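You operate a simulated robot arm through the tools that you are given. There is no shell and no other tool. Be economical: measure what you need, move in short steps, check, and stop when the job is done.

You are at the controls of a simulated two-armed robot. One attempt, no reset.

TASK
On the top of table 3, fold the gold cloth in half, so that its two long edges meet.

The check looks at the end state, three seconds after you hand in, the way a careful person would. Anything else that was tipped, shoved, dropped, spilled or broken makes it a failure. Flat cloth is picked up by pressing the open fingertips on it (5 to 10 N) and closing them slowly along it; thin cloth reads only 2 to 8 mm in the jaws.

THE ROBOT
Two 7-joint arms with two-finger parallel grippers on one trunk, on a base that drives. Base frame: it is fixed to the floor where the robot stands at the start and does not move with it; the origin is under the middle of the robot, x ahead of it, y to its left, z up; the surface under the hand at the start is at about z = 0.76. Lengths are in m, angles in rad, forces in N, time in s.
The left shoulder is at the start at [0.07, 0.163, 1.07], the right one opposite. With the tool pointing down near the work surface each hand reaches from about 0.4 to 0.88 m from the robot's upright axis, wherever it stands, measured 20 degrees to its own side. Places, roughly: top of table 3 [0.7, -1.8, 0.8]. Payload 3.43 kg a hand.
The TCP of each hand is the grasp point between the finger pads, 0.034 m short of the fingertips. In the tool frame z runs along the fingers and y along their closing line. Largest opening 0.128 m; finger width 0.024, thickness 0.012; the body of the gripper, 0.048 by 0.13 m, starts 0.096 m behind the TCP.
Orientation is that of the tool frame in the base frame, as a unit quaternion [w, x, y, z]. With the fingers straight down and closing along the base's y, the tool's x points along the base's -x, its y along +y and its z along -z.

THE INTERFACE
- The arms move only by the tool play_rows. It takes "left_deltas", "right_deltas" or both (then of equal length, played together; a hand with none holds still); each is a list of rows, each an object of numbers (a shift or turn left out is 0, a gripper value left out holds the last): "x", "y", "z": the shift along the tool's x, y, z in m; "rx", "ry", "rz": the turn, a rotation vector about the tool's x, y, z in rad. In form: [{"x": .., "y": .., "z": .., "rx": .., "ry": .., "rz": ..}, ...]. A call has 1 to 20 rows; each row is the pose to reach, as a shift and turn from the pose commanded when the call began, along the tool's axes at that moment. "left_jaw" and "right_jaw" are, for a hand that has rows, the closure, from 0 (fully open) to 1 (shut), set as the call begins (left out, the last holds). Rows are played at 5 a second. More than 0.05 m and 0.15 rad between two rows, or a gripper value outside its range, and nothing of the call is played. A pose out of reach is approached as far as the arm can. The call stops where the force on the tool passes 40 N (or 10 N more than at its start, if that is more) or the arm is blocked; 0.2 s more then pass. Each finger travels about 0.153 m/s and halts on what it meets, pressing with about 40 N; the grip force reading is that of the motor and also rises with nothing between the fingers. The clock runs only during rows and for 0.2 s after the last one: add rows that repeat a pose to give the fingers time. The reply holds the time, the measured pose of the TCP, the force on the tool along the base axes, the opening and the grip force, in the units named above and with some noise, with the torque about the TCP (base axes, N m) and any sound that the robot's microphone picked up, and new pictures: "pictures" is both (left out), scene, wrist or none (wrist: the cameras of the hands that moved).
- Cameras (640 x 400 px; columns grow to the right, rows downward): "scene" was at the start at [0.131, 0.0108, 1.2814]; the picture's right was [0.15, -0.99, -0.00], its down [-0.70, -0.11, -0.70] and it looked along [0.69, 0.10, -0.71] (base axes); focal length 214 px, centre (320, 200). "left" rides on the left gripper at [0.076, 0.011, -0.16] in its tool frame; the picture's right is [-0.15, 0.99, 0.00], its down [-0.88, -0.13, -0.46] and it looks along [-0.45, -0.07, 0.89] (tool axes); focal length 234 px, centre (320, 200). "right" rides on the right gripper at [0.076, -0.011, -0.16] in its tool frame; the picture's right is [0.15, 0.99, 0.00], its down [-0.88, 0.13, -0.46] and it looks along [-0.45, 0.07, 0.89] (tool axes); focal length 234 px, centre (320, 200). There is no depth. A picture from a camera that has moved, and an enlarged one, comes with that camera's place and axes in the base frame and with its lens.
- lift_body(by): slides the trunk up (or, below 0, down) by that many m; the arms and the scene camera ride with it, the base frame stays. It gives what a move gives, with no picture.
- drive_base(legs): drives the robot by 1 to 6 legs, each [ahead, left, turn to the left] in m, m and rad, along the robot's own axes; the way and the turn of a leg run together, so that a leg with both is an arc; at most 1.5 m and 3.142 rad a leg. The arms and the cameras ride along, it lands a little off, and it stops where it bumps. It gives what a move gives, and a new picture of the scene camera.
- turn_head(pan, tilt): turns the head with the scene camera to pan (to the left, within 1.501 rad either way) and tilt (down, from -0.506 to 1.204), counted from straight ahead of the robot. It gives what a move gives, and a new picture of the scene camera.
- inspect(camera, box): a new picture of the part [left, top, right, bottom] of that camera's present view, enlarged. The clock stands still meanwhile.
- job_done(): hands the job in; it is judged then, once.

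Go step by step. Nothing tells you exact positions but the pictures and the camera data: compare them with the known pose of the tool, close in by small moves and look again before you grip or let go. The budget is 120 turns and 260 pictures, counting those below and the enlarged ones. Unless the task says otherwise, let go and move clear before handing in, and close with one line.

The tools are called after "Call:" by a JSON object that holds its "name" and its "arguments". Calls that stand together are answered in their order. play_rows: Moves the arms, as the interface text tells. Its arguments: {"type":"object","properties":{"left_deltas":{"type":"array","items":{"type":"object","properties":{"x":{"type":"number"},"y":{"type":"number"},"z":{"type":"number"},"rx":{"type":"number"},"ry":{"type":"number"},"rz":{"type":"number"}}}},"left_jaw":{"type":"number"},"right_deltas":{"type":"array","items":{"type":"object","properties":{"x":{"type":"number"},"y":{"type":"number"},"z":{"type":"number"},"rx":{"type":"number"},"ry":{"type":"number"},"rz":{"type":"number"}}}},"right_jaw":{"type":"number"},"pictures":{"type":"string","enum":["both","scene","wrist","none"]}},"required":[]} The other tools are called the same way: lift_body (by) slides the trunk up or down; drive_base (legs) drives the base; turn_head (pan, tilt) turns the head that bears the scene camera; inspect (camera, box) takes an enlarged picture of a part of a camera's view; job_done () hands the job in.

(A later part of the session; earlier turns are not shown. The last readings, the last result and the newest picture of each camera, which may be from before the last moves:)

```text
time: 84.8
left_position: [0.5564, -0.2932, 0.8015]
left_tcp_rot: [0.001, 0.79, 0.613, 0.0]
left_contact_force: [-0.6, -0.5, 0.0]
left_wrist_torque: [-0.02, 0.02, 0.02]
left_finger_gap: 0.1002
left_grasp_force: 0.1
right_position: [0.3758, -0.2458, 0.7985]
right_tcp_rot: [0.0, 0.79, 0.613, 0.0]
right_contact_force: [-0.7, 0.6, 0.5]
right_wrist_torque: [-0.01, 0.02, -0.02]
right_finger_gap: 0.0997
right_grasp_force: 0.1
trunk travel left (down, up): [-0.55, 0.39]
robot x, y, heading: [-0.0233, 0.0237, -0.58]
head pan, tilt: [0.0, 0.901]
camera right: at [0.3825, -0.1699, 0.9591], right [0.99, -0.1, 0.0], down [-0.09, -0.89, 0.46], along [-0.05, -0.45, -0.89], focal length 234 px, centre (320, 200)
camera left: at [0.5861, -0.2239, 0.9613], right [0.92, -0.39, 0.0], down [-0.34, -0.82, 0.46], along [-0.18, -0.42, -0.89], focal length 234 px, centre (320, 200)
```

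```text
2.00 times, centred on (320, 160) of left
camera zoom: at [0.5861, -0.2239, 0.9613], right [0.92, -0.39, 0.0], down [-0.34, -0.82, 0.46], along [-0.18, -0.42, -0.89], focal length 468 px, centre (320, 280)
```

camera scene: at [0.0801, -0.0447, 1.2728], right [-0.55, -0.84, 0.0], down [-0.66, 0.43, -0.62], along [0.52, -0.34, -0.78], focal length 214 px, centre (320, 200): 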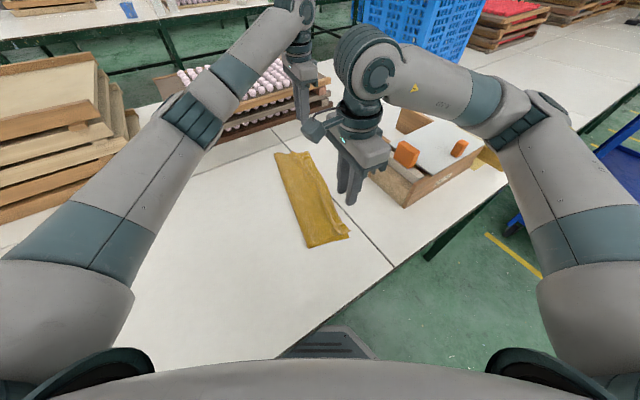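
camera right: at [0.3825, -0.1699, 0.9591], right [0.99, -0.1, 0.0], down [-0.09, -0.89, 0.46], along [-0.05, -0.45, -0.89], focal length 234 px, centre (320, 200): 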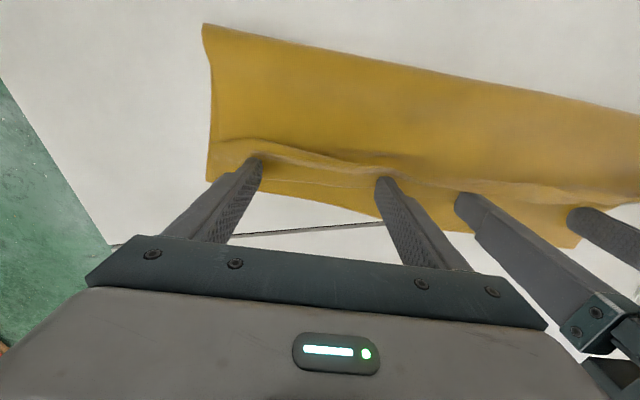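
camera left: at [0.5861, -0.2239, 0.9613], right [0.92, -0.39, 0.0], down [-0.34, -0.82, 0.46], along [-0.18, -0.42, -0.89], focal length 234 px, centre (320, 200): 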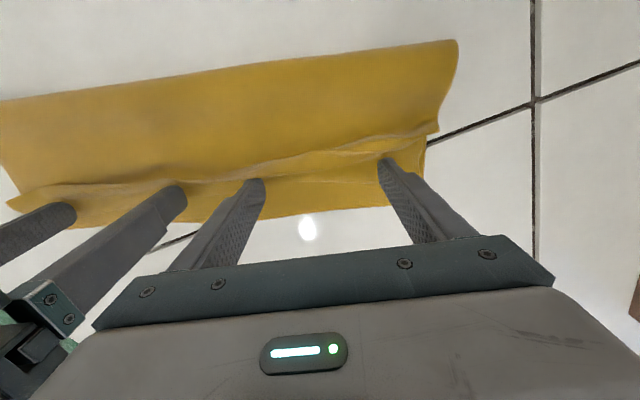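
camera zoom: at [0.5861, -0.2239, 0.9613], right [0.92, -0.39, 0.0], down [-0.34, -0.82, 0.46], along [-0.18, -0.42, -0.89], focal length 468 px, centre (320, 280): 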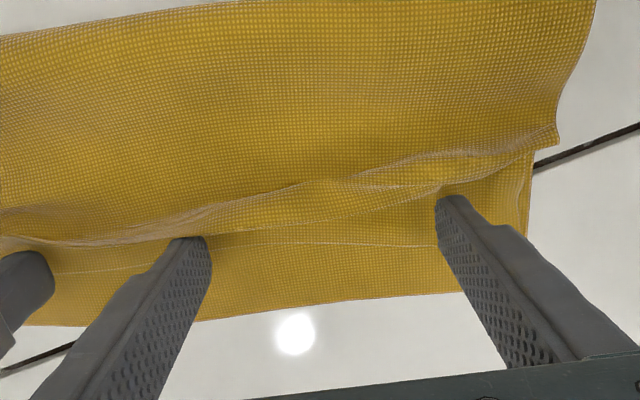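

The push also carried the light upper edge about 1.5–2 cm inside the lower edge. Better plan: realign the edges by nudging the ridge back, then pinch both layers together at both ends and lift, so the cloth hangs with its fold exactly in the middle. First I'll step over the ridge and nudge back.

Call:
{"name": "play_rows", "arguments": {"left_deltas": [{"z": -0.025}, {"z": -0.035, "x": 0.02}, {"z": -0.035, "x": 0.05}, {"z": -0.02, "x": 0.055}, {"z": 0.001, "x": 0.055}, {"z": 0.002, "x": 0.047}, {"z": 0.002, "x": 0.04}, {"z": 0.002, "x": 0.033}, {"z": 0.002, "x": 0.026}], "right_deltas": [{"z": -0.025}, {"z": -0.035, "x": 0.02}, {"z": -0.035, "x": 0.05}, {"z": -0.02, "x": 0.055}, {"z": 0.0, "x": 0.055}, {"z": 0.0, "x": 0.047}, {"z": 0.0, "x": 0.04}, {"z": 0.0, "x": 0.033}, {"z": 0.0, "x": 0.026}], "pictures": "wrist"}}

Call:
{"name": "inspect", "arguments": {"camera": "right", "box": [180, 80, 500, 260]}}

Call:
{"name": "inspect", "arguments": {"camera": "left", "box": [160, 80, 480, 260]}}

```text
time: 86.8
left_position: [0.5628, -0.2681, 0.7988]
left_tcp_rot: [0.0, 0.79, 0.613, 0.0]
left_contact_force: [0.1, 0.6, 1.0]
left_wrist_torque: [0.02, 0.04, 0.02]
left_finger_gap: 0.0999
left_grasp_force: 0.0
right_position: [0.3802, -0.2212, 0.7997]
right_tcp_rot: [0.0, 0.79, 0.613, -0.001]
right_contact_force: [0.6, 0.4, 0.1]
right_wrist_torque: [0.0, -0.01, 0.02]
right_finger_gap: 0.1002
right_grasp_force: 0.0
trunk travel left (down, up): [-0.55, 0.39]
robot x, y, heading: [-0.0253, 0.0256, -0.586]
head pan, tilt: [0.0, 0.901]
camera right: at [0.3879, -0.1449, 0.9594], right [0.99, -0.1, 0.0], down [-0.09, -0.89, 0.46], along [-0.05, -0.45, -0.89], focal length 234 px, centre (320, 200)
camera left: at [0.5926, -0.1985, 0.9574], right [0.92, -0.39, 0.0], down [-0.34, -0.82, 0.46], along [-0.18, -0.42, -0.89], focal length 234 px, centre (320, 200)
```

right: 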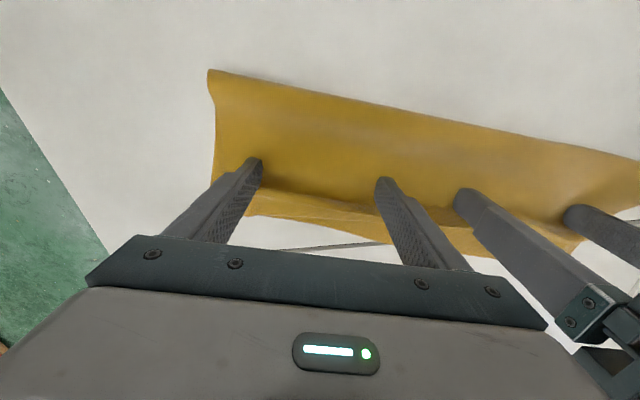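
left: 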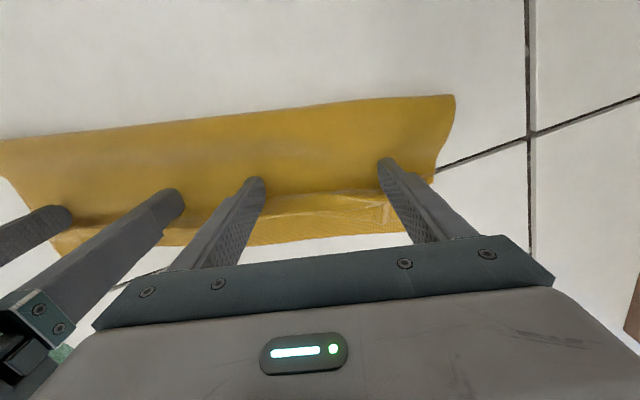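

```text
2.00 times, centred on (340, 170) of right
camera zoom: at [0.3879, -0.1449, 0.9594], right [0.99, -0.1, 0.0], down [-0.09, -0.89, 0.46], along [-0.05, -0.45, -0.89], focal length 468 px, centre (280, 260)
```

zoom: 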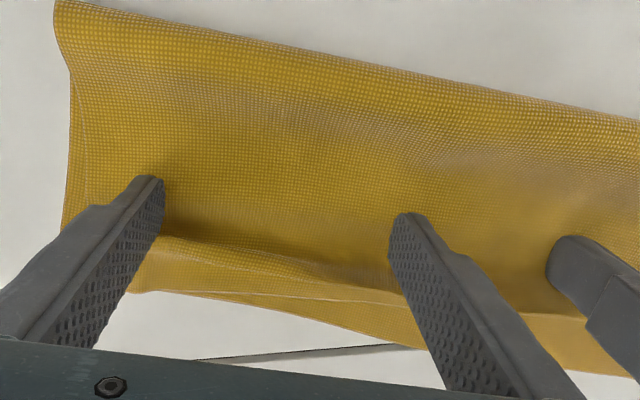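

```text
2.00 times, centred on (320, 170) of left
camera zoom: at [0.5926, -0.1985, 0.9574], right [0.92, -0.39, 0.0], down [-0.34, -0.82, 0.46], along [-0.18, -0.42, -0.89], focal length 468 px, centre (320, 260)
```

zoom: 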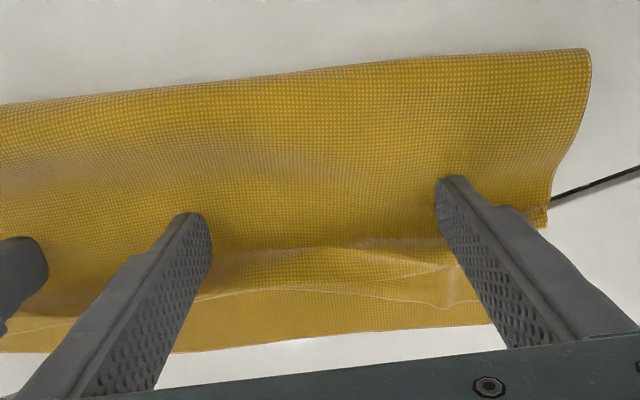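

The upper edge (light line) is moving out. I'll push about 2 cm more on the far hand and 1.2 cm on the near hand.

Call:
{"name": "play_rows", "arguments": {"left_deltas": [{"x": -0.006}, {"x": -0.012}, {"x": -0.018}, {"x": -0.022}], "right_deltas": [{"x": -0.004}, {"x": -0.008}, {"x": -0.012}, {"x": -0.014}], "pictures": "none"}}

Call:
{"name": "inspect", "arguments": {"camera": "right", "box": [180, 80, 500, 260]}}

Call:
{"name": "inspect", "arguments": {"camera": "left", "box": [160, 80, 480, 260]}}

```text
time: 87.8
left_position: [0.5564, -0.2881, 0.7967]
left_tcp_rot: [0.001, 0.79, 0.613, -0.001]
left_contact_force: [0.9, 0.9, -0.6]
left_wrist_torque: [-0.02, -0.01, 0.0]
left_finger_gap: 0.0996
left_grasp_force: 0.0
right_position: [0.3772, -0.2326, 0.7981]
right_tcp_rot: [0.0, 0.789, 0.614, 0.0]
right_contact_force: [0.9, 1.3, -0.5]
right_wrist_torque: [0.0, 0.0, 0.0]
right_finger_gap: 0.0997
right_grasp_force: 0.1
trunk travel left (down, up): [-0.55, 0.39]
robot x, y, heading: [-0.0273, 0.0299, -0.584]
head pan, tilt: [0.0, 0.901]
```

```text
2.00 times, centred on (340, 170) of right
camera zoom: at [0.3848, -0.1577, 0.9587], right [0.99, -0.1, 0.0], down [-0.09, -0.89, 0.46], along [-0.05, -0.45, -0.89], focal length 468 px, centre (280, 260)
```

zoom: 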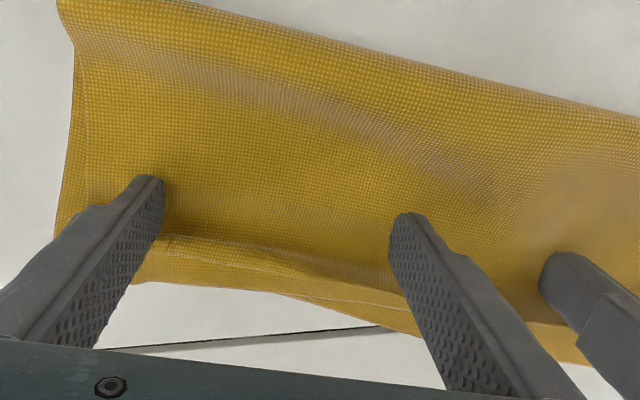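

```text
2.00 times, centred on (320, 170) of left
camera zoom: at [0.5869, -0.2186, 0.9575], right [0.92, -0.39, 0.0], down [-0.34, -0.82, 0.46], along [-0.18, -0.42, -0.89], focal length 468 px, centre (320, 260)
```

zoom: 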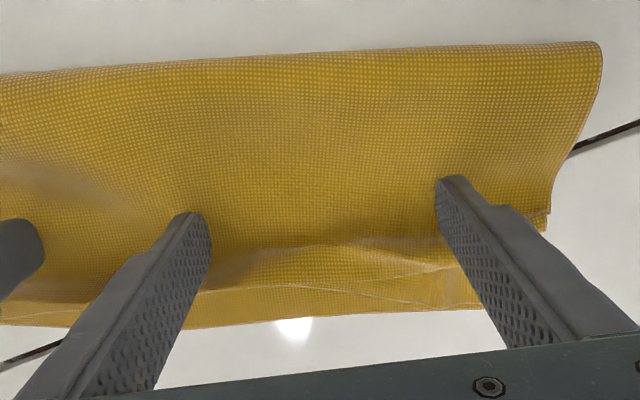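

Call:
{"name": "play_rows", "arguments": {"left_deltas": [{"x": -0.005}, {"x": -0.01}, {"x": -0.014}], "right_deltas": [{"x": -0.002}, {"x": -0.004}, {"x": -0.006}], "pictures": "none"}}

Call:
{"name": "play_rows", "arguments": {"left_deltas": [{"z": -0.03}, {"z": -0.07}, {"z": -0.11}, {"z": -0.13, "x": 0.03}, {"z": -0.13, "x": 0.05}], "right_deltas": [{"z": -0.03}, {"z": -0.07}, {"z": -0.11}, {"z": -0.13, "x": 0.02, "y": -0.03}, {"z": -0.13, "x": 0.03, "y": -0.06}], "pictures": "none"}}

Call:
{"name": "inspect", "arguments": {"camera": "right", "box": [240, 40, 620, 250]}}

Call:
{"name": "inspect", "arguments": {"camera": "left", "box": [60, 40, 440, 250]}}

```text
time: 88.5
left_position: [0.5546, -0.3025, 0.7977]
left_tcp_rot: [0.0, 0.79, 0.613, -0.001]
left_contact_force: [0.1, -0.2, 0.6]
left_wrist_torque: [0.01, 0.03, 0.0]
left_finger_gap: 0.0997
left_grasp_force: 0.1
right_position: [0.3755, -0.2381, 0.7989]
right_tcp_rot: [0.0, 0.79, 0.613, 0.001]
right_contact_force: [0.6, -0.4, -0.2]
right_wrist_torque: [0.02, 0.0, -0.03]
right_finger_gap: 0.0997
right_grasp_force: 0.0
trunk travel left (down, up): [-0.55, 0.39]
robot x, y, heading: [-0.0252, 0.0285, -0.579]
head pan, tilt: [0.0, 0.901]
```

```text
time: 89.8
left_position: [0.5653, -0.2552, 0.9314]
left_tcp_rot: [-0.001, 0.791, 0.612, 0.0]
left_contact_force: [1.2, -0.9, 0.0]
left_wrist_torque: [0.04, -0.02, 0.04]
left_finger_gap: 0.0996
left_grasp_force: 0.1
right_position: [0.3261, -0.1919, 0.9325]
right_tcp_rot: [0.0, 0.79, 0.613, 0.0]
right_contact_force: [0.2, 1.0, -0.7]
right_wrist_torque: [0.03, -0.01, 0.0]
right_finger_gap: 0.0998
right_grasp_force: 0.1
trunk travel left (down, up): [-0.55, 0.39]
robot x, y, heading: [-0.0261, 0.0246, -0.581]
head pan, tilt: [0.0, 0.901]
```

```text
1.68 times, centred on (430, 145) of right
camera zoom: at [0.3329, -0.1168, 1.0909], right [0.99, -0.1, 0.0], down [-0.09, -0.89, 0.46], along [-0.05, -0.45, -0.89], focal length 394 px, centre (135, 293)
```

zoom: 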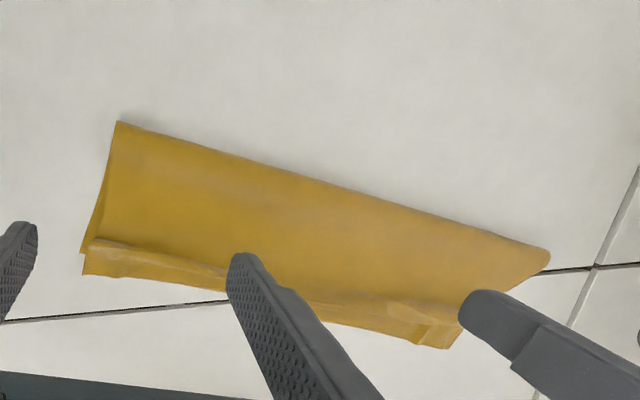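

```text
1.68 times, centred on (250, 145) of left
camera zoom: at [0.5946, -0.1862, 1.0901], right [0.92, -0.39, 0.0], down [-0.34, -0.82, 0.46], along [-0.18, -0.42, -0.89], focal length 394 px, centre (438, 293)
```

zoom: 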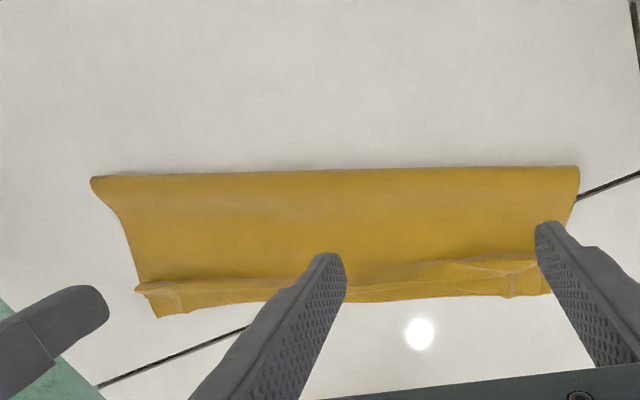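

The edges are aligned except the near corner, where the upper layer overshoots by about 2 cm. I'll nudge just that end back with the right hand's closed fingers.

Call:
{"name": "play_rows", "arguments": {"right_deltas": [{"x": -0.04, "y": -0.003}, {"x": -0.0741, "y": -0.0069}, {"x": -0.0741, "y": -0.0069, "z": 0.045}, {"x": -0.0741, "y": -0.0069, "z": 0.09}, {"x": -0.0741, "y": -0.0069, "z": 0.12}, {"x": -0.0741, "y": -0.0069, "z": 0.132}, {"x": -0.0741, "y": -0.0069, "z": 0.132}, {"x": -0.066, "y": -0.0069, "z": 0.132}, {"x": -0.058, "y": -0.0069, "z": 0.132}, {"x": -0.052, "y": -0.0069, "z": 0.132}], "right_jaw": 1.0, "pictures": "none"}}

Call:
{"name": "inspect", "arguments": {"camera": "right", "box": [220, 60, 520, 250]}}

```text
time: 92.0
left_position: [0.5657, -0.2544, 0.9305]
left_tcp_rot: [0.0, 0.79, 0.613, 0.0]
left_contact_force: [-1.0, -0.1, -1.3]
left_wrist_torque: [-0.01, -0.02, -0.03]
left_finger_gap: 0.0998
left_grasp_force: 0.0
right_position: [0.3086, -0.2437, 0.7986]
right_tcp_rot: [0.0, 0.79, 0.613, -0.001]
right_contact_force: [-0.1, -0.4, -0.8]
right_wrist_torque: [0.0, 0.02, 0.04]
right_finger_gap: 0.0003
right_grasp_force: 32.5
trunk travel left (down, up): [-0.55, 0.39]
robot x, y, heading: [-0.0281, 0.0235, -0.581]
head pan, tilt: [0.0, 0.901]
```

```text
2.11 times, centred on (370, 155) of right
camera zoom: at [0.3151, -0.1684, 0.9575], right [0.99, -0.1, 0.0], down [-0.09, -0.89, 0.46], along [-0.05, -0.45, -0.89], focal length 493 px, centre (215, 295)
```

zoom: 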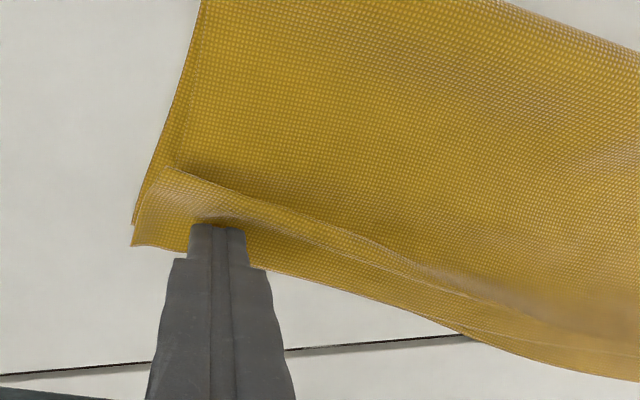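

Call:
{"name": "play_rows", "arguments": {"right_deltas": [{"x": 0.005}, {"x": 0.011}, {"x": 0.011}], "pictures": "none"}}

Call:
{"name": "play_rows", "arguments": {"right_deltas": [{"z": -0.04}, {"z": -0.08}, {"z": -0.12, "y": -0.01}], "pictures": "none"}}

Call:
{"name": "inspect", "arguments": {"camera": "right", "box": [240, 60, 620, 270]}}

Call:
{"name": "inspect", "arguments": {"camera": "scene", "box": [250, 140, 370, 260]}}

```text
time: 92.8
left_position: [0.5649, -0.2539, 0.9299]
left_tcp_rot: [0.0, 0.791, 0.612, 0.0]
left_contact_force: [-0.4, -0.6, -0.3]
left_wrist_torque: [0.01, 0.0, 0.01]
left_finger_gap: 0.0998
left_grasp_force: 0.1
right_position: [0.309, -0.2346, 0.7969]
right_tcp_rot: [0.0, 0.79, 0.613, 0.0]
right_contact_force: [0.3, -0.4, 0.7]
right_wrist_torque: [0.03, 0.02, -0.02]
right_finger_gap: 0.0002
right_grasp_force: 33.1
trunk travel left (down, up): [-0.55, 0.39]
robot x, y, heading: [-0.0229, 0.0241, -0.584]
head pan, tilt: [0.0, 0.901]
```

```text
time: 93.5
left_position: [0.5645, -0.2546, 0.9302]
left_tcp_rot: [-0.001, 0.791, 0.612, 0.0]
left_contact_force: [-0.7, 0.7, -0.7]
left_wrist_torque: [-0.03, -0.02, 0.01]
left_finger_gap: 0.0998
left_grasp_force: 0.0
right_position: [0.3006, -0.2305, 0.9184]
right_tcp_rot: [0.0, 0.79, 0.613, 0.0]
right_contact_force: [-1.0, 0.4, -0.4]
right_wrist_torque: [-0.02, 0.03, -0.02]
right_finger_gap: 0.0
right_grasp_force: 33.3
trunk travel left (down, up): [-0.55, 0.39]
robot x, y, heading: [-0.0304, 0.0241, -0.581]
head pan, tilt: [0.0, 0.901]
```

```text
1.68 times, centred on (430, 165) of right
camera zoom: at [0.3073, -0.1545, 1.0783], right [0.99, -0.1, 0.0], down [-0.09, -0.89, 0.46], along [-0.05, -0.45, -0.89], focal length 394 px, centre (135, 259)
```

zoom: 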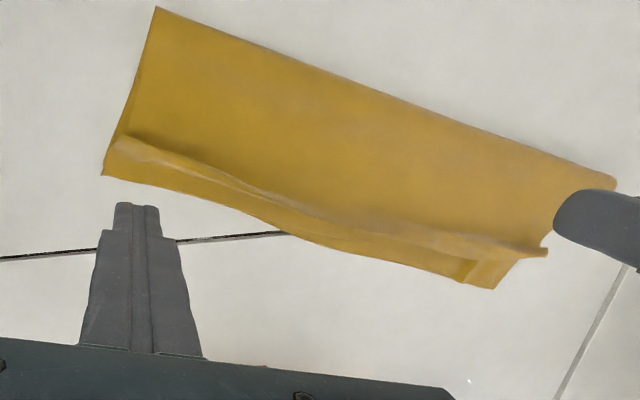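

```text
3.33 times, centred on (310, 200) of scene
camera zoom: at [0.0788, -0.0437, 1.2729], right [-0.55, -0.84, 0.0], down [-0.65, 0.43, -0.62], along [0.52, -0.34, -0.78], focal length 715 px, centre (353, 200)
```

zoom: 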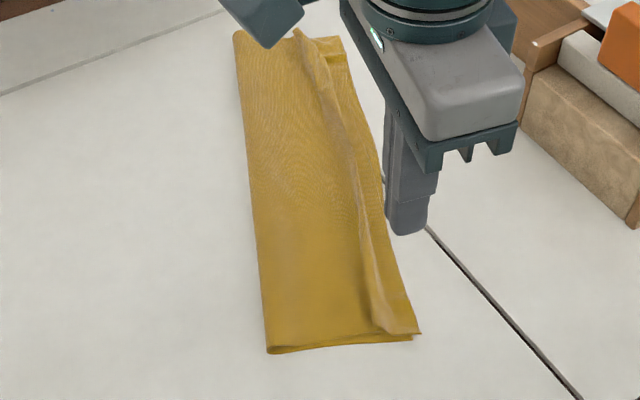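

The edges now coincide along the whole length. I'll rotate the tools to the cloth's angle and hover over both ends of the double edge, ready to pinch both layers together.

Call:
{"name": "play_rows", "arguments": {"left_deltas": [{"x": -0.03, "y": 0.015, "rz": 0.05}, {"x": -0.06, "y": 0.03, "rz": 0.1}, {"x": -0.094, "y": 0.0456, "rz": 0.155}, {"x": -0.094, "y": 0.0456, "z": 0.04, "rz": 0.155}, {"x": -0.094, "y": 0.0456, "z": 0.08, "rz": 0.155}, {"x": -0.094, "y": 0.0456, "z": 0.118, "rz": 0.155}, {"x": -0.094, "y": 0.0456, "z": 0.118, "rz": 0.155}], "right_deltas": [{"x": -0.002, "y": 0.001, "rz": 0.05}, {"x": -0.004, "y": 0.002, "rz": 0.1}, {"x": -0.0065, "y": 0.0037, "rz": 0.155}, {"x": -0.0065, "y": 0.0037, "z": 0.04, "rz": 0.155}, {"x": -0.0065, "y": 0.0037, "z": 0.08, "rz": 0.155}, {"x": -0.0065, "y": 0.0037, "z": 0.106, "rz": 0.155}, {"x": -0.0065, "y": 0.0037, "z": 0.106, "rz": 0.155}], "left_jaw": 0.8, "right_jaw": 0.8, "pictures": "wrist"}}

Call:
{"name": "inspect", "arguments": {"camera": "left", "box": [200, 60, 440, 250]}}

Call:
{"name": "inspect", "arguments": {"camera": "right", "box": [200, 60, 440, 250]}}

```text
time: 95.2
left_position: [0.5891, -0.3546, 0.8117]
left_tcp_rot: [0.0, 0.835, 0.55, 0.0]
left_contact_force: [-0.1, -1.0, -0.6]
left_wrist_torque: [0.02, -0.02, -0.05]
left_finger_gap: 0.0259
left_grasp_force: 0.1
right_position: [0.2995, -0.2408, 0.8117]
right_tcp_rot: [0.0, 0.835, 0.55, 0.0]
right_contact_force: [0.0, 0.0, -0.6]
right_wrist_torque: [0.02, -0.01, -0.02]
right_finger_gap: 0.0257
right_grasp_force: 0.0
trunk travel left (down, up): [-0.55, 0.39]
robot x, y, heading: [-0.0257, 0.0277, -0.586]
head pan, tilt: [0.0, 0.901]
camera right: at [0.3183, -0.1667, 0.9706], right [0.97, -0.26, 0.0], down [-0.23, -0.86, 0.46], along [-0.12, -0.44, -0.89], focal length 234 px, centre (320, 200)
camera left: at [0.6283, -0.291, 0.9712], right [0.85, -0.52, 0.0], down [-0.47, -0.76, 0.46], along [-0.24, -0.39, -0.89], focal length 234 px, centre (320, 200)
```

right: 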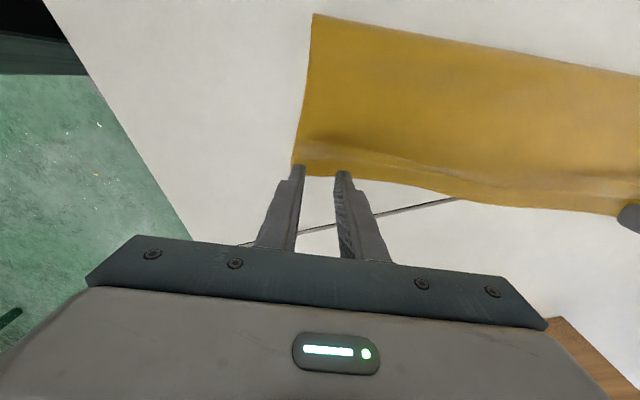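
left: 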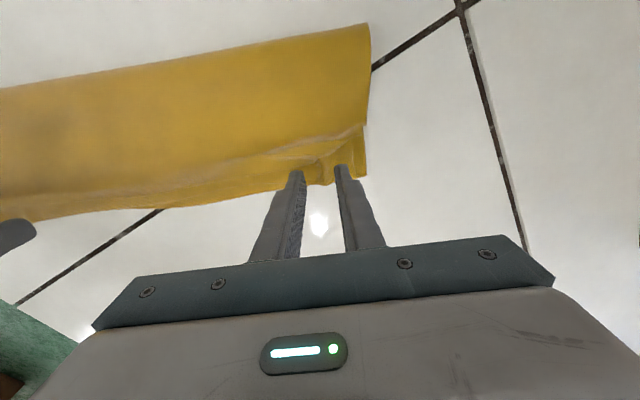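

```text
2.11 times, centred on (320, 155) of left
camera zoom: at [0.6283, -0.291, 0.9712], right [0.85, -0.52, 0.0], down [-0.47, -0.76, 0.46], along [-0.24, -0.39, -0.89], focal length 493 px, centre (320, 295)
```

zoom: 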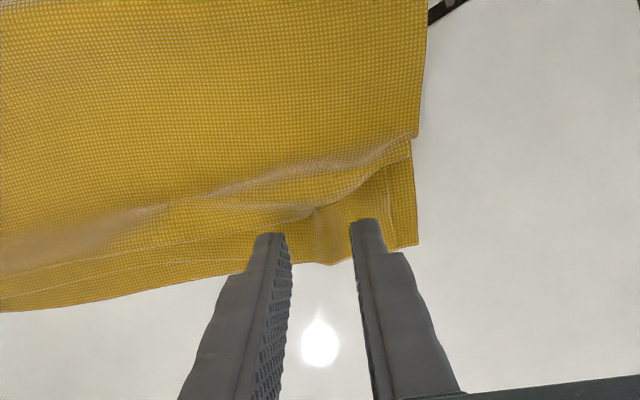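

```text
2.11 times, centred on (320, 155) of right
camera zoom: at [0.3183, -0.1667, 0.9706], right [0.97, -0.26, 0.0], down [-0.23, -0.86, 0.46], along [-0.12, -0.44, -0.89], focal length 493 px, centre (320, 295)
```

zoom: 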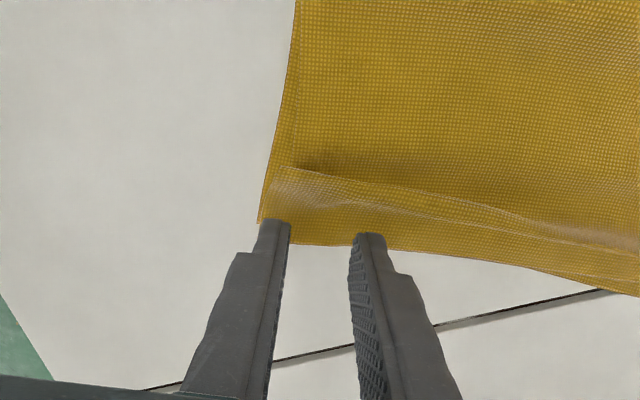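

Both grips will span both layers. Small shifts, then lower to contact.

Call:
{"name": "play_rows", "arguments": {"left_deltas": [{"x": -0.005, "z": 0.008}, {"x": -0.005, "z": 0.013}, {"x": -0.005, "z": 0.016}, {"x": -0.005, "z": 0.016}], "right_deltas": [{"x": 0.003, "z": 0.008}, {"x": 0.003, "z": 0.013}, {"x": 0.003, "z": 0.016}, {"x": 0.003, "z": 0.016}], "pictures": "none"}}

```text
time: 96.2
left_position: [0.5853, -0.3603, 0.796]
left_tcp_rot: [0.001, 0.835, 0.551, 0.001]
left_contact_force: [1.8, 1.3, 9.5]
left_wrist_torque: [0.06, -0.06, -0.03]
left_finger_gap: 0.0256
left_grasp_force: 0.1
right_position: [0.3019, -0.2377, 0.7955]
right_tcp_rot: [0.0, 0.835, 0.55, 0.001]
right_contact_force: [0.1, -2.4, 8.4]
right_wrist_torque: [-0.05, 0.04, -0.02]
right_finger_gap: 0.0255
right_grasp_force: 0.1
trunk travel left (down, up): [-0.55, 0.39]
robot x, y, heading: [-0.0251, 0.0259, -0.584]
head pan, tilt: [0.0, 0.901]
```

Contact is about 9 N on both. I'll close in small steps.

Call:
{"name": "play_rows", "arguments": {"left_deltas": [{"z": 0.0003}, {"z": 0.0003}], "right_deltas": [{"z": 0.0004}, {"z": 0.0004}], "left_jaw": 0.85, "right_jaw": 0.85, "pictures": "none"}}

Call:
{"name": "play_rows", "arguments": {"left_deltas": [{"z": 0}, {"z": 0}], "right_deltas": [{"z": 0}, {"z": 0}], "left_jaw": 0.9, "right_jaw": 0.9, "pictures": "none"}}

Call:
{"name": "play_rows", "arguments": {"left_deltas": [{"z": 0}, {"z": 0}], "right_deltas": [{"z": 0}, {"z": 0}], "left_jaw": 0.95, "right_jaw": 0.95, "pictures": "none"}}

Call:
{"name": "play_rows", "arguments": {"left_deltas": [{"z": 0}, {"z": 0}, {"z": 0}], "right_deltas": [{"z": 0}, {"z": 0}, {"z": 0}], "left_jaw": 1.0, "right_jaw": 1.0, "pictures": "wrist"}}

```text
time: 96.8
left_position: [0.585, -0.3602, 0.796]
left_tcp_rot: [0.001, 0.835, 0.55, 0.0]
left_contact_force: [1.6, -3.0, 15.3]
left_wrist_torque: [-0.02, 0.0, 0.02]
left_finger_gap: 0.018
left_grasp_force: 0.1
right_position: [0.3028, -0.2362, 0.7969]
right_tcp_rot: [0.001, 0.835, 0.55, 0.001]
right_contact_force: [1.5, -0.3, 7.9]
right_wrist_torque: [0.04, -0.02, -0.01]
right_finger_gap: 0.0181
right_grasp_force: 0.1
trunk travel left (down, up): [-0.55, 0.39]
robot x, y, heading: [-0.0245, 0.0267, -0.586]
head pan, tilt: [0.0, 0.901]
```

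```text
time: 97.3
left_position: [0.5834, -0.3597, 0.7957]
left_tcp_rot: [0.001, 0.836, 0.549, 0.0]
left_contact_force: [-1.5, -1.6, 19.0]
left_wrist_torque: [-0.06, 0.03, 0.02]
left_finger_gap: 0.0116
left_grasp_force: 0.1
right_position: [0.3011, -0.236, 0.7959]
right_tcp_rot: [0.001, 0.835, 0.55, 0.001]
right_contact_force: [1.4, -0.5, 7.3]
right_wrist_torque: [0.04, 0.01, 0.02]
right_finger_gap: 0.0118
right_grasp_force: 0.1
trunk travel left (down, up): [-0.55, 0.39]
robot x, y, heading: [-0.0237, 0.0235, -0.582]
head pan, tilt: [0.0, 0.901]
```

```text
time: 98.0
left_position: [0.5836, -0.3596, 0.7961]
left_tcp_rot: [0.001, 0.835, 0.55, 0.0]
left_contact_force: [-2.3, -0.1, 21.1]
left_wrist_torque: [-0.01, 0.09, 0.0]
left_finger_gap: 0.0063
left_grasp_force: 0.5
right_position: [0.3017, -0.2359, 0.7967]
right_tcp_rot: [0.002, 0.835, 0.55, 0.001]
right_contact_force: [3.4, -1.1, 6.0]
right_wrist_torque: [0.0, -0.09, -0.03]
right_finger_gap: 0.0068
right_grasp_force: 0.1
trunk travel left (down, up): [-0.55, 0.39]
robot x, y, heading: [-0.0237, 0.0227, -0.582]
head pan, tilt: [0.0, 0.901]
```

```text
time: 98.8
left_position: [0.5837, -0.3601, 0.7969]
left_tcp_rot: [0.0, 0.835, 0.551, 0.0]
left_contact_force: [0.0, -2.1, 22.7]
left_wrist_torque: [-0.09, 0.02, 0.0]
left_finger_gap: 0.0021
left_grasp_force: 36.4
right_position: [0.3002, -0.2378, 0.7964]
right_tcp_rot: [0.002, 0.835, 0.55, 0.001]
right_contact_force: [2.5, -1.0, 6.8]
right_wrist_torque: [-0.03, -0.14, -0.01]
right_finger_gap: 0.0018
right_grasp_force: 36.3
trunk travel left (down, up): [-0.55, 0.39]
robot x, y, heading: [-0.0253, 0.0274, -0.582]
head pan, tilt: [0.0, 0.901]
camera right: at [0.3196, -0.1625, 0.9559], right [0.97, -0.26, 0.0], down [-0.23, -0.86, 0.46], along [-0.11, -0.44, -0.89], focal length 234 px, centre (320, 200)
camera left: at [0.624, -0.2953, 0.9556], right [0.85, -0.52, 0.0], down [-0.47, -0.76, 0.46], along [-0.24, -0.39, -0.89], focal length 234 px, centre (320, 200)
```

right: 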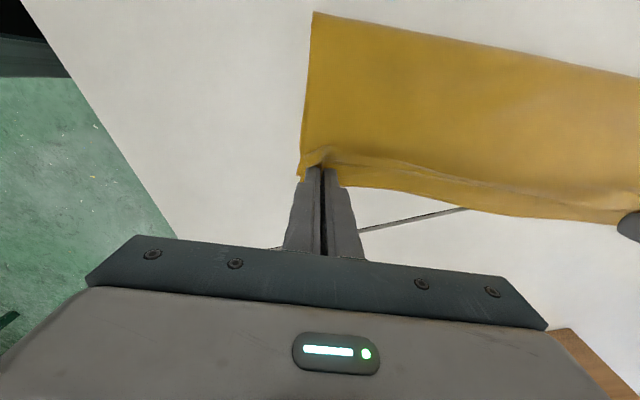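
left: 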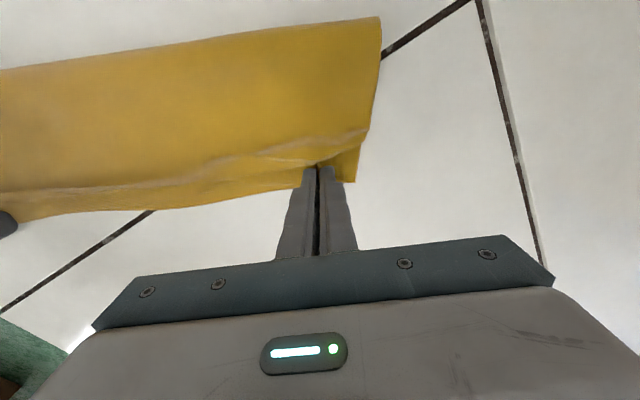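

The jaws read about 2 mm. I'll lift 6 cm and see whether both layers came up.

Call:
{"name": "play_rows", "arguments": {"left_deltas": [{"z": -0.015}, {"z": -0.03}, {"z": -0.045}, {"z": -0.06}, {"z": -0.06}], "right_deltas": [{"z": -0.015}, {"z": -0.03}, {"z": -0.045}, {"z": -0.06}, {"z": -0.06}], "pictures": "both"}}

Call:
{"name": "inspect", "arguments": {"camera": "right", "box": [220, 50, 540, 230]}}

Call:
{"name": "inspect", "arguments": {"camera": "scene", "box": [240, 130, 380, 260]}}

```text
time: 100.0
left_position: [0.5848, -0.3609, 0.8525]
left_tcp_rot: [0.0, 0.835, 0.55, 0.0]
left_contact_force: [-1.2, 0.9, -0.4]
left_wrist_torque: [0.03, 0.05, 0.01]
left_finger_gap: 0.0017
left_grasp_force: 36.3
right_position: [0.3045, -0.2362, 0.8534]
right_tcp_rot: [0.0, 0.835, 0.55, 0.001]
right_contact_force: [1.3, -1.1, -0.4]
right_wrist_torque: [0.01, -0.01, -0.03]
right_finger_gap: 0.002
right_grasp_force: 36.8
trunk travel left (down, up): [-0.55, 0.39]
robot x, y, heading: [-0.0283, 0.0281, -0.587]
head pan, tilt: [0.0, 0.901]
camera scene: at [0.0797, -0.0447, 1.2728], right [-0.55, -0.83, 0.0], down [-0.65, 0.43, -0.62], along [0.52, -0.34, -0.78], focal length 214 px, centre (320, 200)
camera right: at [0.323, -0.1635, 1.0133], right [0.97, -0.26, 0.0], down [-0.23, -0.86, 0.46], along [-0.12, -0.44, -0.89], focal length 234 px, centre (320, 200)
camera left: at [0.6249, -0.2975, 1.0124], right [0.85, -0.52, 0.0], down [-0.47, -0.76, 0.46], along [-0.24, -0.39, -0.89], focal length 234 px, centre (320, 200)
```

scene: 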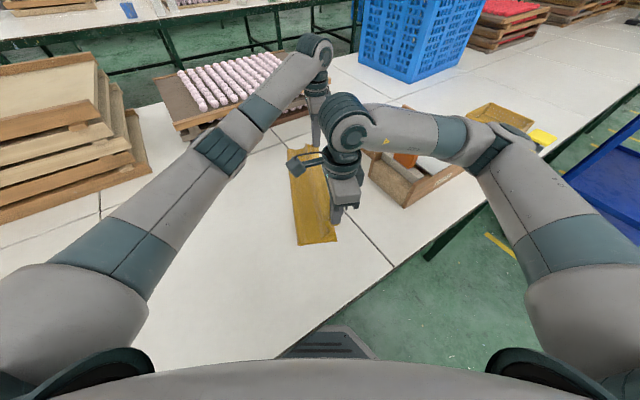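
right: 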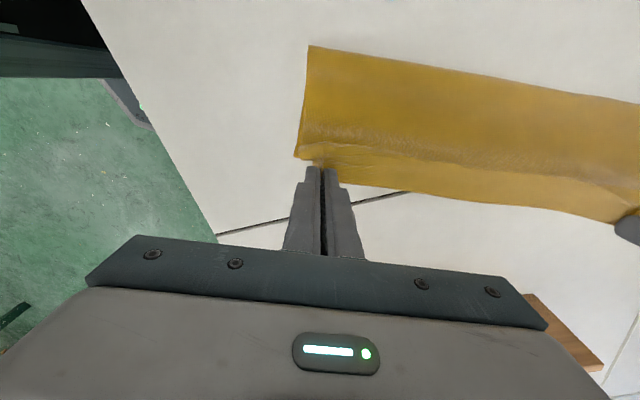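
left: 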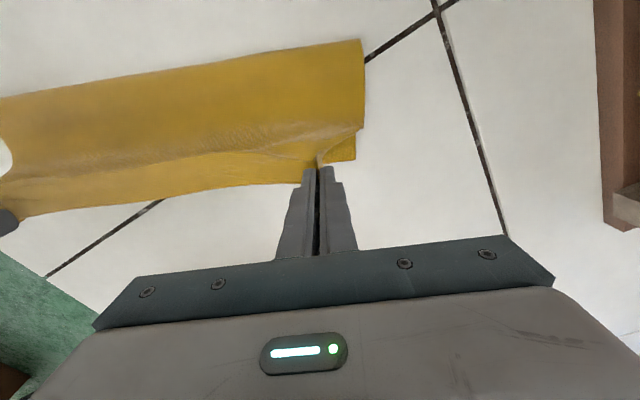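

```text
2.00 times, centred on (380, 140) of right
camera zoom: at [0.323, -0.1635, 1.0133], right [0.97, -0.26, 0.0], down [-0.23, -0.86, 0.46], along [-0.12, -0.44, -0.89], focal length 468 px, centre (200, 320)
```

zoom: 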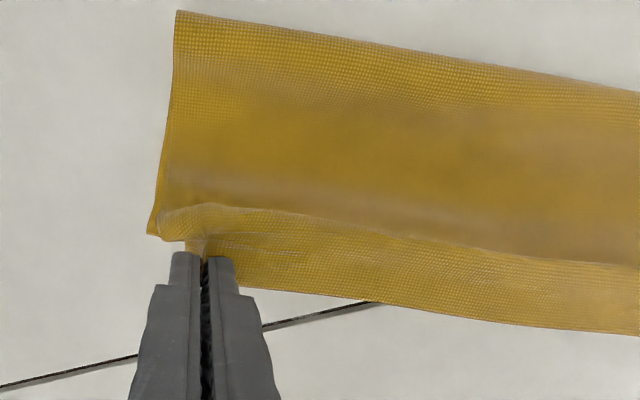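

```text
3.08 times, centred on (310, 195) of scene
camera zoom: at [0.0797, -0.0447, 1.2728], right [-0.55, -0.83, 0.0], down [-0.65, 0.43, -0.62], along [0.52, -0.34, -0.78], focal length 660 px, centre (351, 215)
```

zoom: 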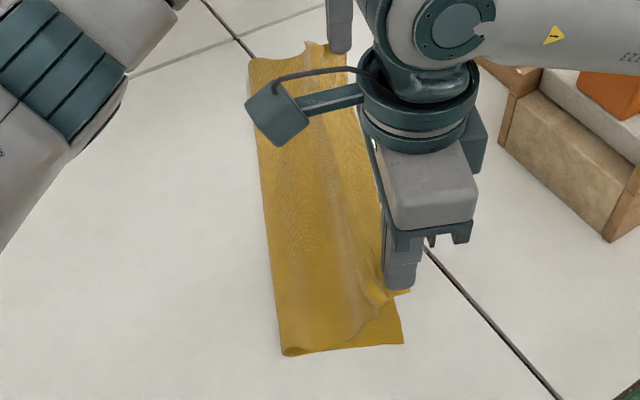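

Only the upper layer lifts, so I'll re-lay it with an improved motion: swing it well back to +y, then bring it over low and flat so the crease rolls to exactly the middle without over-pulling.

Call:
{"name": "play_rows", "arguments": {"right_deltas": [{"x": 0.015, "z": -0.015}, {"x": 0.035, "z": -0.03}, {"x": 0.06, "z": -0.04}, {"x": 0.09, "z": -0.043}, {"x": 0.12, "z": -0.042}, {"x": 0.15, "z": -0.033}, {"x": 0.175, "z": -0.022}, {"x": 0.198, "z": -0.008}, {"x": 0.215, "z": 0.007}, {"x": 0.215, "z": 0.007}], "left_deltas": [{"x": 0.015, "z": -0.015}, {"x": 0.035, "z": -0.03}, {"x": 0.06, "z": -0.04}, {"x": 0.09, "z": -0.043}, {"x": 0.12, "z": -0.042}, {"x": 0.15, "z": -0.033}, {"x": 0.175, "z": -0.022}, {"x": 0.198, "z": -0.008}, {"x": 0.215, "z": 0.007}, {"x": 0.215, "z": 0.007}], "pictures": "both"}}

Call:
{"name": "inspect", "arguments": {"camera": "scene", "box": [200, 120, 360, 260]}}

```text
time: 102.2
left_position: [0.6696, -0.1621, 0.8468]
left_tcp_rot: [-0.001, 0.835, 0.55, 0.0]
left_contact_force: [-3.5, 1.5, -0.3]
left_wrist_torque: [0.08, 0.13, 0.02]
left_finger_gap: 0.0018
left_grasp_force: 36.4
right_position: [0.3857, -0.0371, 0.8477]
right_tcp_rot: [0.0, 0.835, 0.55, -0.001]
right_contact_force: [2.6, -1.2, -0.2]
right_wrist_torque: [-0.02, -0.1, -0.05]
right_finger_gap: 0.002
right_grasp_force: 35.9
trunk travel left (down, up): [-0.55, 0.39]
robot x, y, heading: [-0.0242, 0.0251, -0.582]
head pan, tilt: [0.0, 0.901]
camera scene: at [0.079, -0.0448, 1.273], right [-0.55, -0.83, 0.0], down [-0.65, 0.43, -0.62], along [0.52, -0.34, -0.78], focal length 214 px, centre (320, 200)
camera right: at [0.4045, 0.036, 1.007], right [0.97, -0.26, 0.0], down [-0.23, -0.86, 0.46], along [-0.12, -0.44, -0.89], focal length 234 px, centre (320, 200)
camera left: at [0.7104, -0.0982, 1.006], right [0.85, -0.52, 0.0], down [-0.47, -0.76, 0.46], along [-0.24, -0.39, -0.89], focal length 234 px, centre (320, 200)
```

scene: 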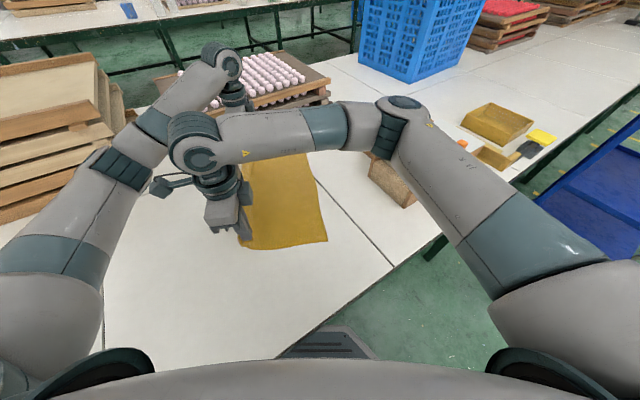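
right: 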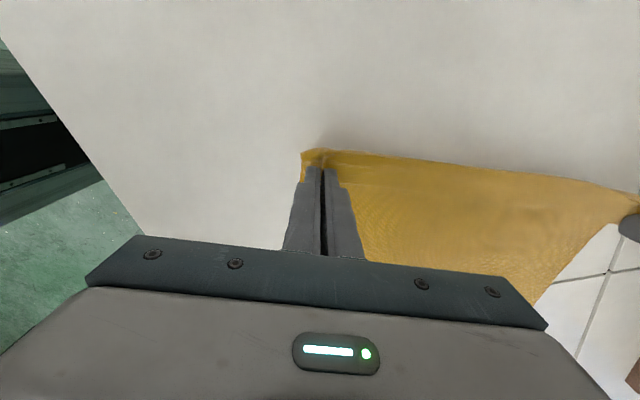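
left: 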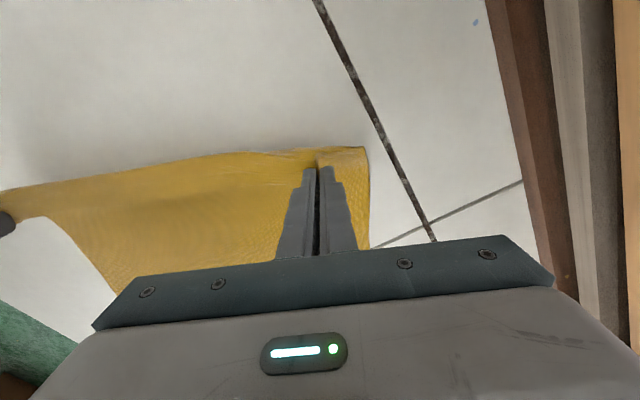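

```text
2.86 times, centred on (280, 190) of scene
camera zoom: at [0.079, -0.0448, 1.273], right [-0.55, -0.83, 0.0], down [-0.65, 0.43, -0.62], along [0.52, -0.34, -0.78], focal length 613 px, centre (434, 229)
```

zoom: 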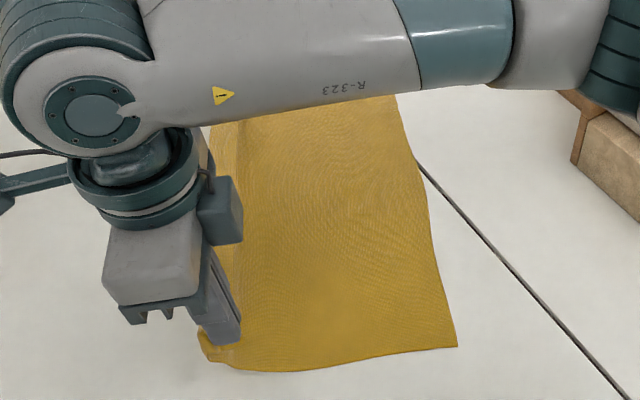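

The cloth is nearly flat open; the lower long edge runs (0.290, −0.209) to about (0.639, −0.357). Now I'll bring the upper edge back over, low, to land on it.

Call:
{"name": "play_rows", "arguments": {"right_deltas": [{"x": -0.02, "y": 0.001, "z": -0.006}, {"x": -0.04, "y": 0.002, "z": -0.01}, {"x": -0.06, "y": 0.003, "z": -0.012}, {"x": -0.08, "y": 0.004, "z": -0.012}, {"x": -0.1, "y": 0.005, "z": -0.01}, {"x": -0.12, "y": 0.006, "z": -0.006}, {"x": -0.138, "y": 0.007, "z": 0.0}, {"x": -0.153, "y": 0.007, "z": 0.006}, {"x": -0.165, "y": 0.007, "z": 0.013}, {"x": -0.175, "y": 0.007, "z": 0.02}, {"x": -0.181, "y": 0.007, "z": 0.028}, {"x": -0.184, "y": 0.007, "z": 0.036}, {"x": -0.184, "y": 0.007, "z": 0.036}], "left_deltas": [{"x": -0.02, "y": 0.001, "z": -0.006}, {"x": -0.04, "y": 0.002, "z": -0.01}, {"x": -0.06, "y": 0.003, "z": -0.012}, {"x": -0.08, "y": 0.004, "z": -0.012}, {"x": -0.1, "y": 0.005, "z": -0.01}, {"x": -0.12, "y": 0.006, "z": -0.006}, {"x": -0.138, "y": 0.007, "z": 0.0}, {"x": -0.153, "y": 0.007, "z": 0.006}, {"x": -0.165, "y": 0.007, "z": 0.013}, {"x": -0.175, "y": 0.007, "z": 0.02}, {"x": -0.181, "y": 0.007, "z": 0.028}, {"x": -0.184, "y": 0.007, "z": 0.036}, {"x": -0.184, "y": 0.007, "z": 0.036}], "pictures": "both"}}

Call:
{"name": "inspect", "arguments": {"camera": "right", "box": [220, 10, 540, 230]}}

Call:
{"name": "inspect", "arguments": {"camera": "left", "box": [120, 10, 440, 230]}}

```text
time: 105.0
left_position: [0.6038, -0.3341, 0.8109]
left_tcp_rot: [0.0, 0.835, 0.551, 0.0]
left_contact_force: [-2.6, 1.5, -0.3]
left_wrist_torque: [0.03, 0.08, 0.0]
left_finger_gap: 0.0016
left_grasp_force: 36.6
right_position: [0.3206, -0.2082, 0.8126]
right_tcp_rot: [0.0, 0.835, 0.55, 0.0]
right_contact_force: [2.1, -0.9, 0.5]
right_wrist_torque: [0.0, -0.08, -0.08]
right_finger_gap: 0.0019
right_grasp_force: 37.0
trunk travel left (down, up): [-0.55, 0.39]
robot x, y, heading: [-0.0269, 0.0264, -0.582]
head pan, tilt: [0.0, 0.901]
camera scene: at [0.0794, -0.0442, 1.2729], right [-0.55, -0.83, 0.0], down [-0.65, 0.43, -0.62], along [0.52, -0.34, -0.78], focal length 214 px, centre (320, 200)
camera right: at [0.3402, -0.1354, 0.9719], right [0.97, -0.26, 0.0], down [-0.23, -0.86, 0.46], along [-0.12, -0.44, -0.89], focal length 234 px, centre (320, 200)
camera left: at [0.6443, -0.2711, 0.9701], right [0.85, -0.52, 0.0], down [-0.47, -0.76, 0.46], along [-0.24, -0.39, -0.89], focal length 234 px, centre (320, 200)
```

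scene: 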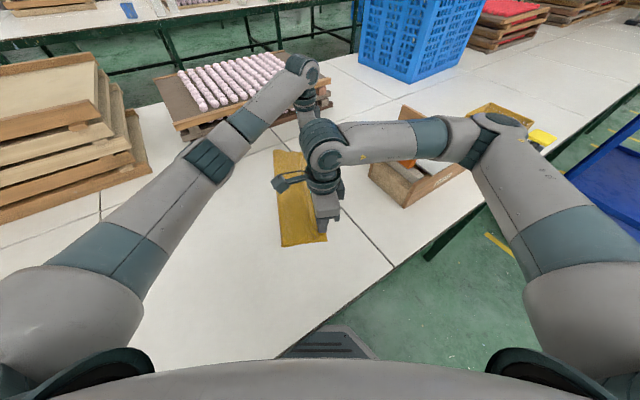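
right: 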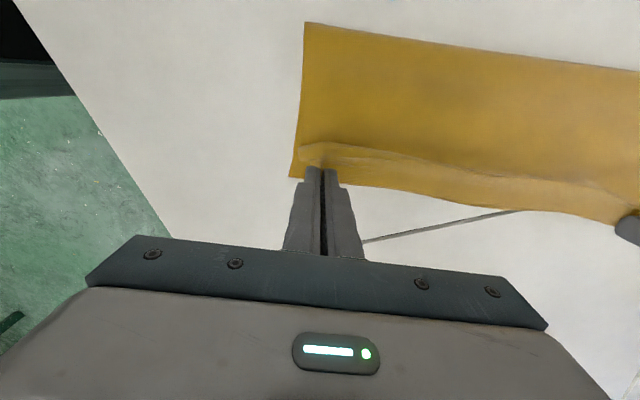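
left: 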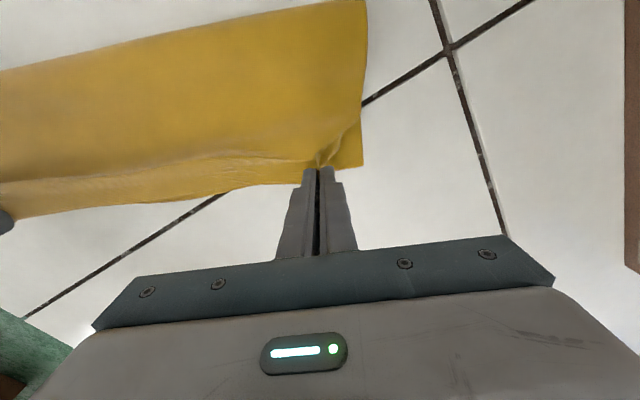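

```text
1.82 times, centred on (380, 120) of right
camera zoom: at [0.3402, -0.1354, 0.9719], right [0.97, -0.26, 0.0], down [-0.23, -0.86, 0.46], along [-0.12, -0.44, -0.89], focal length 426 px, centre (211, 346)
```

zoom: 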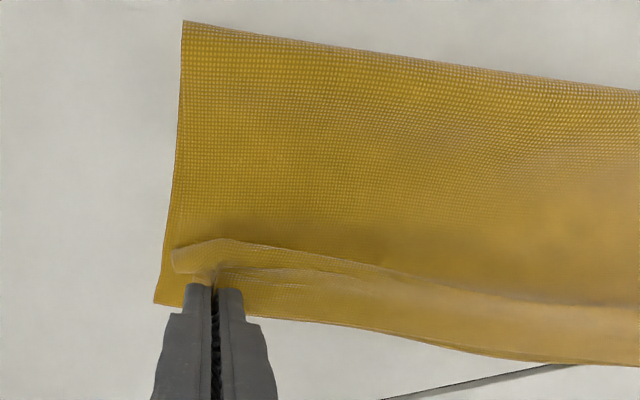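

```text
1.82 times, centred on (280, 120) of left
camera zoom: at [0.6443, -0.2711, 0.9701], right [0.85, -0.52, 0.0], down [-0.47, -0.76, 0.46], along [-0.24, -0.39, -0.89], focal length 426 px, centre (393, 346)
```

zoom: 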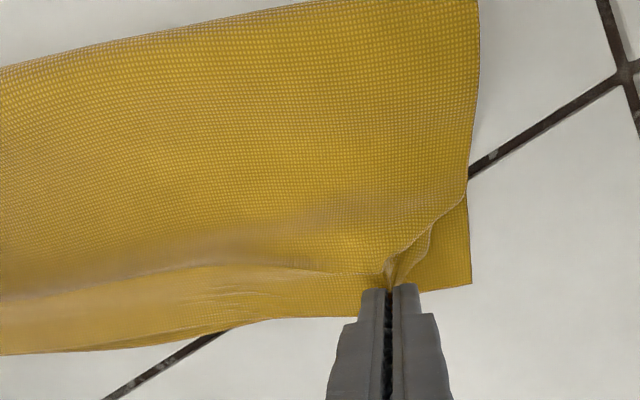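

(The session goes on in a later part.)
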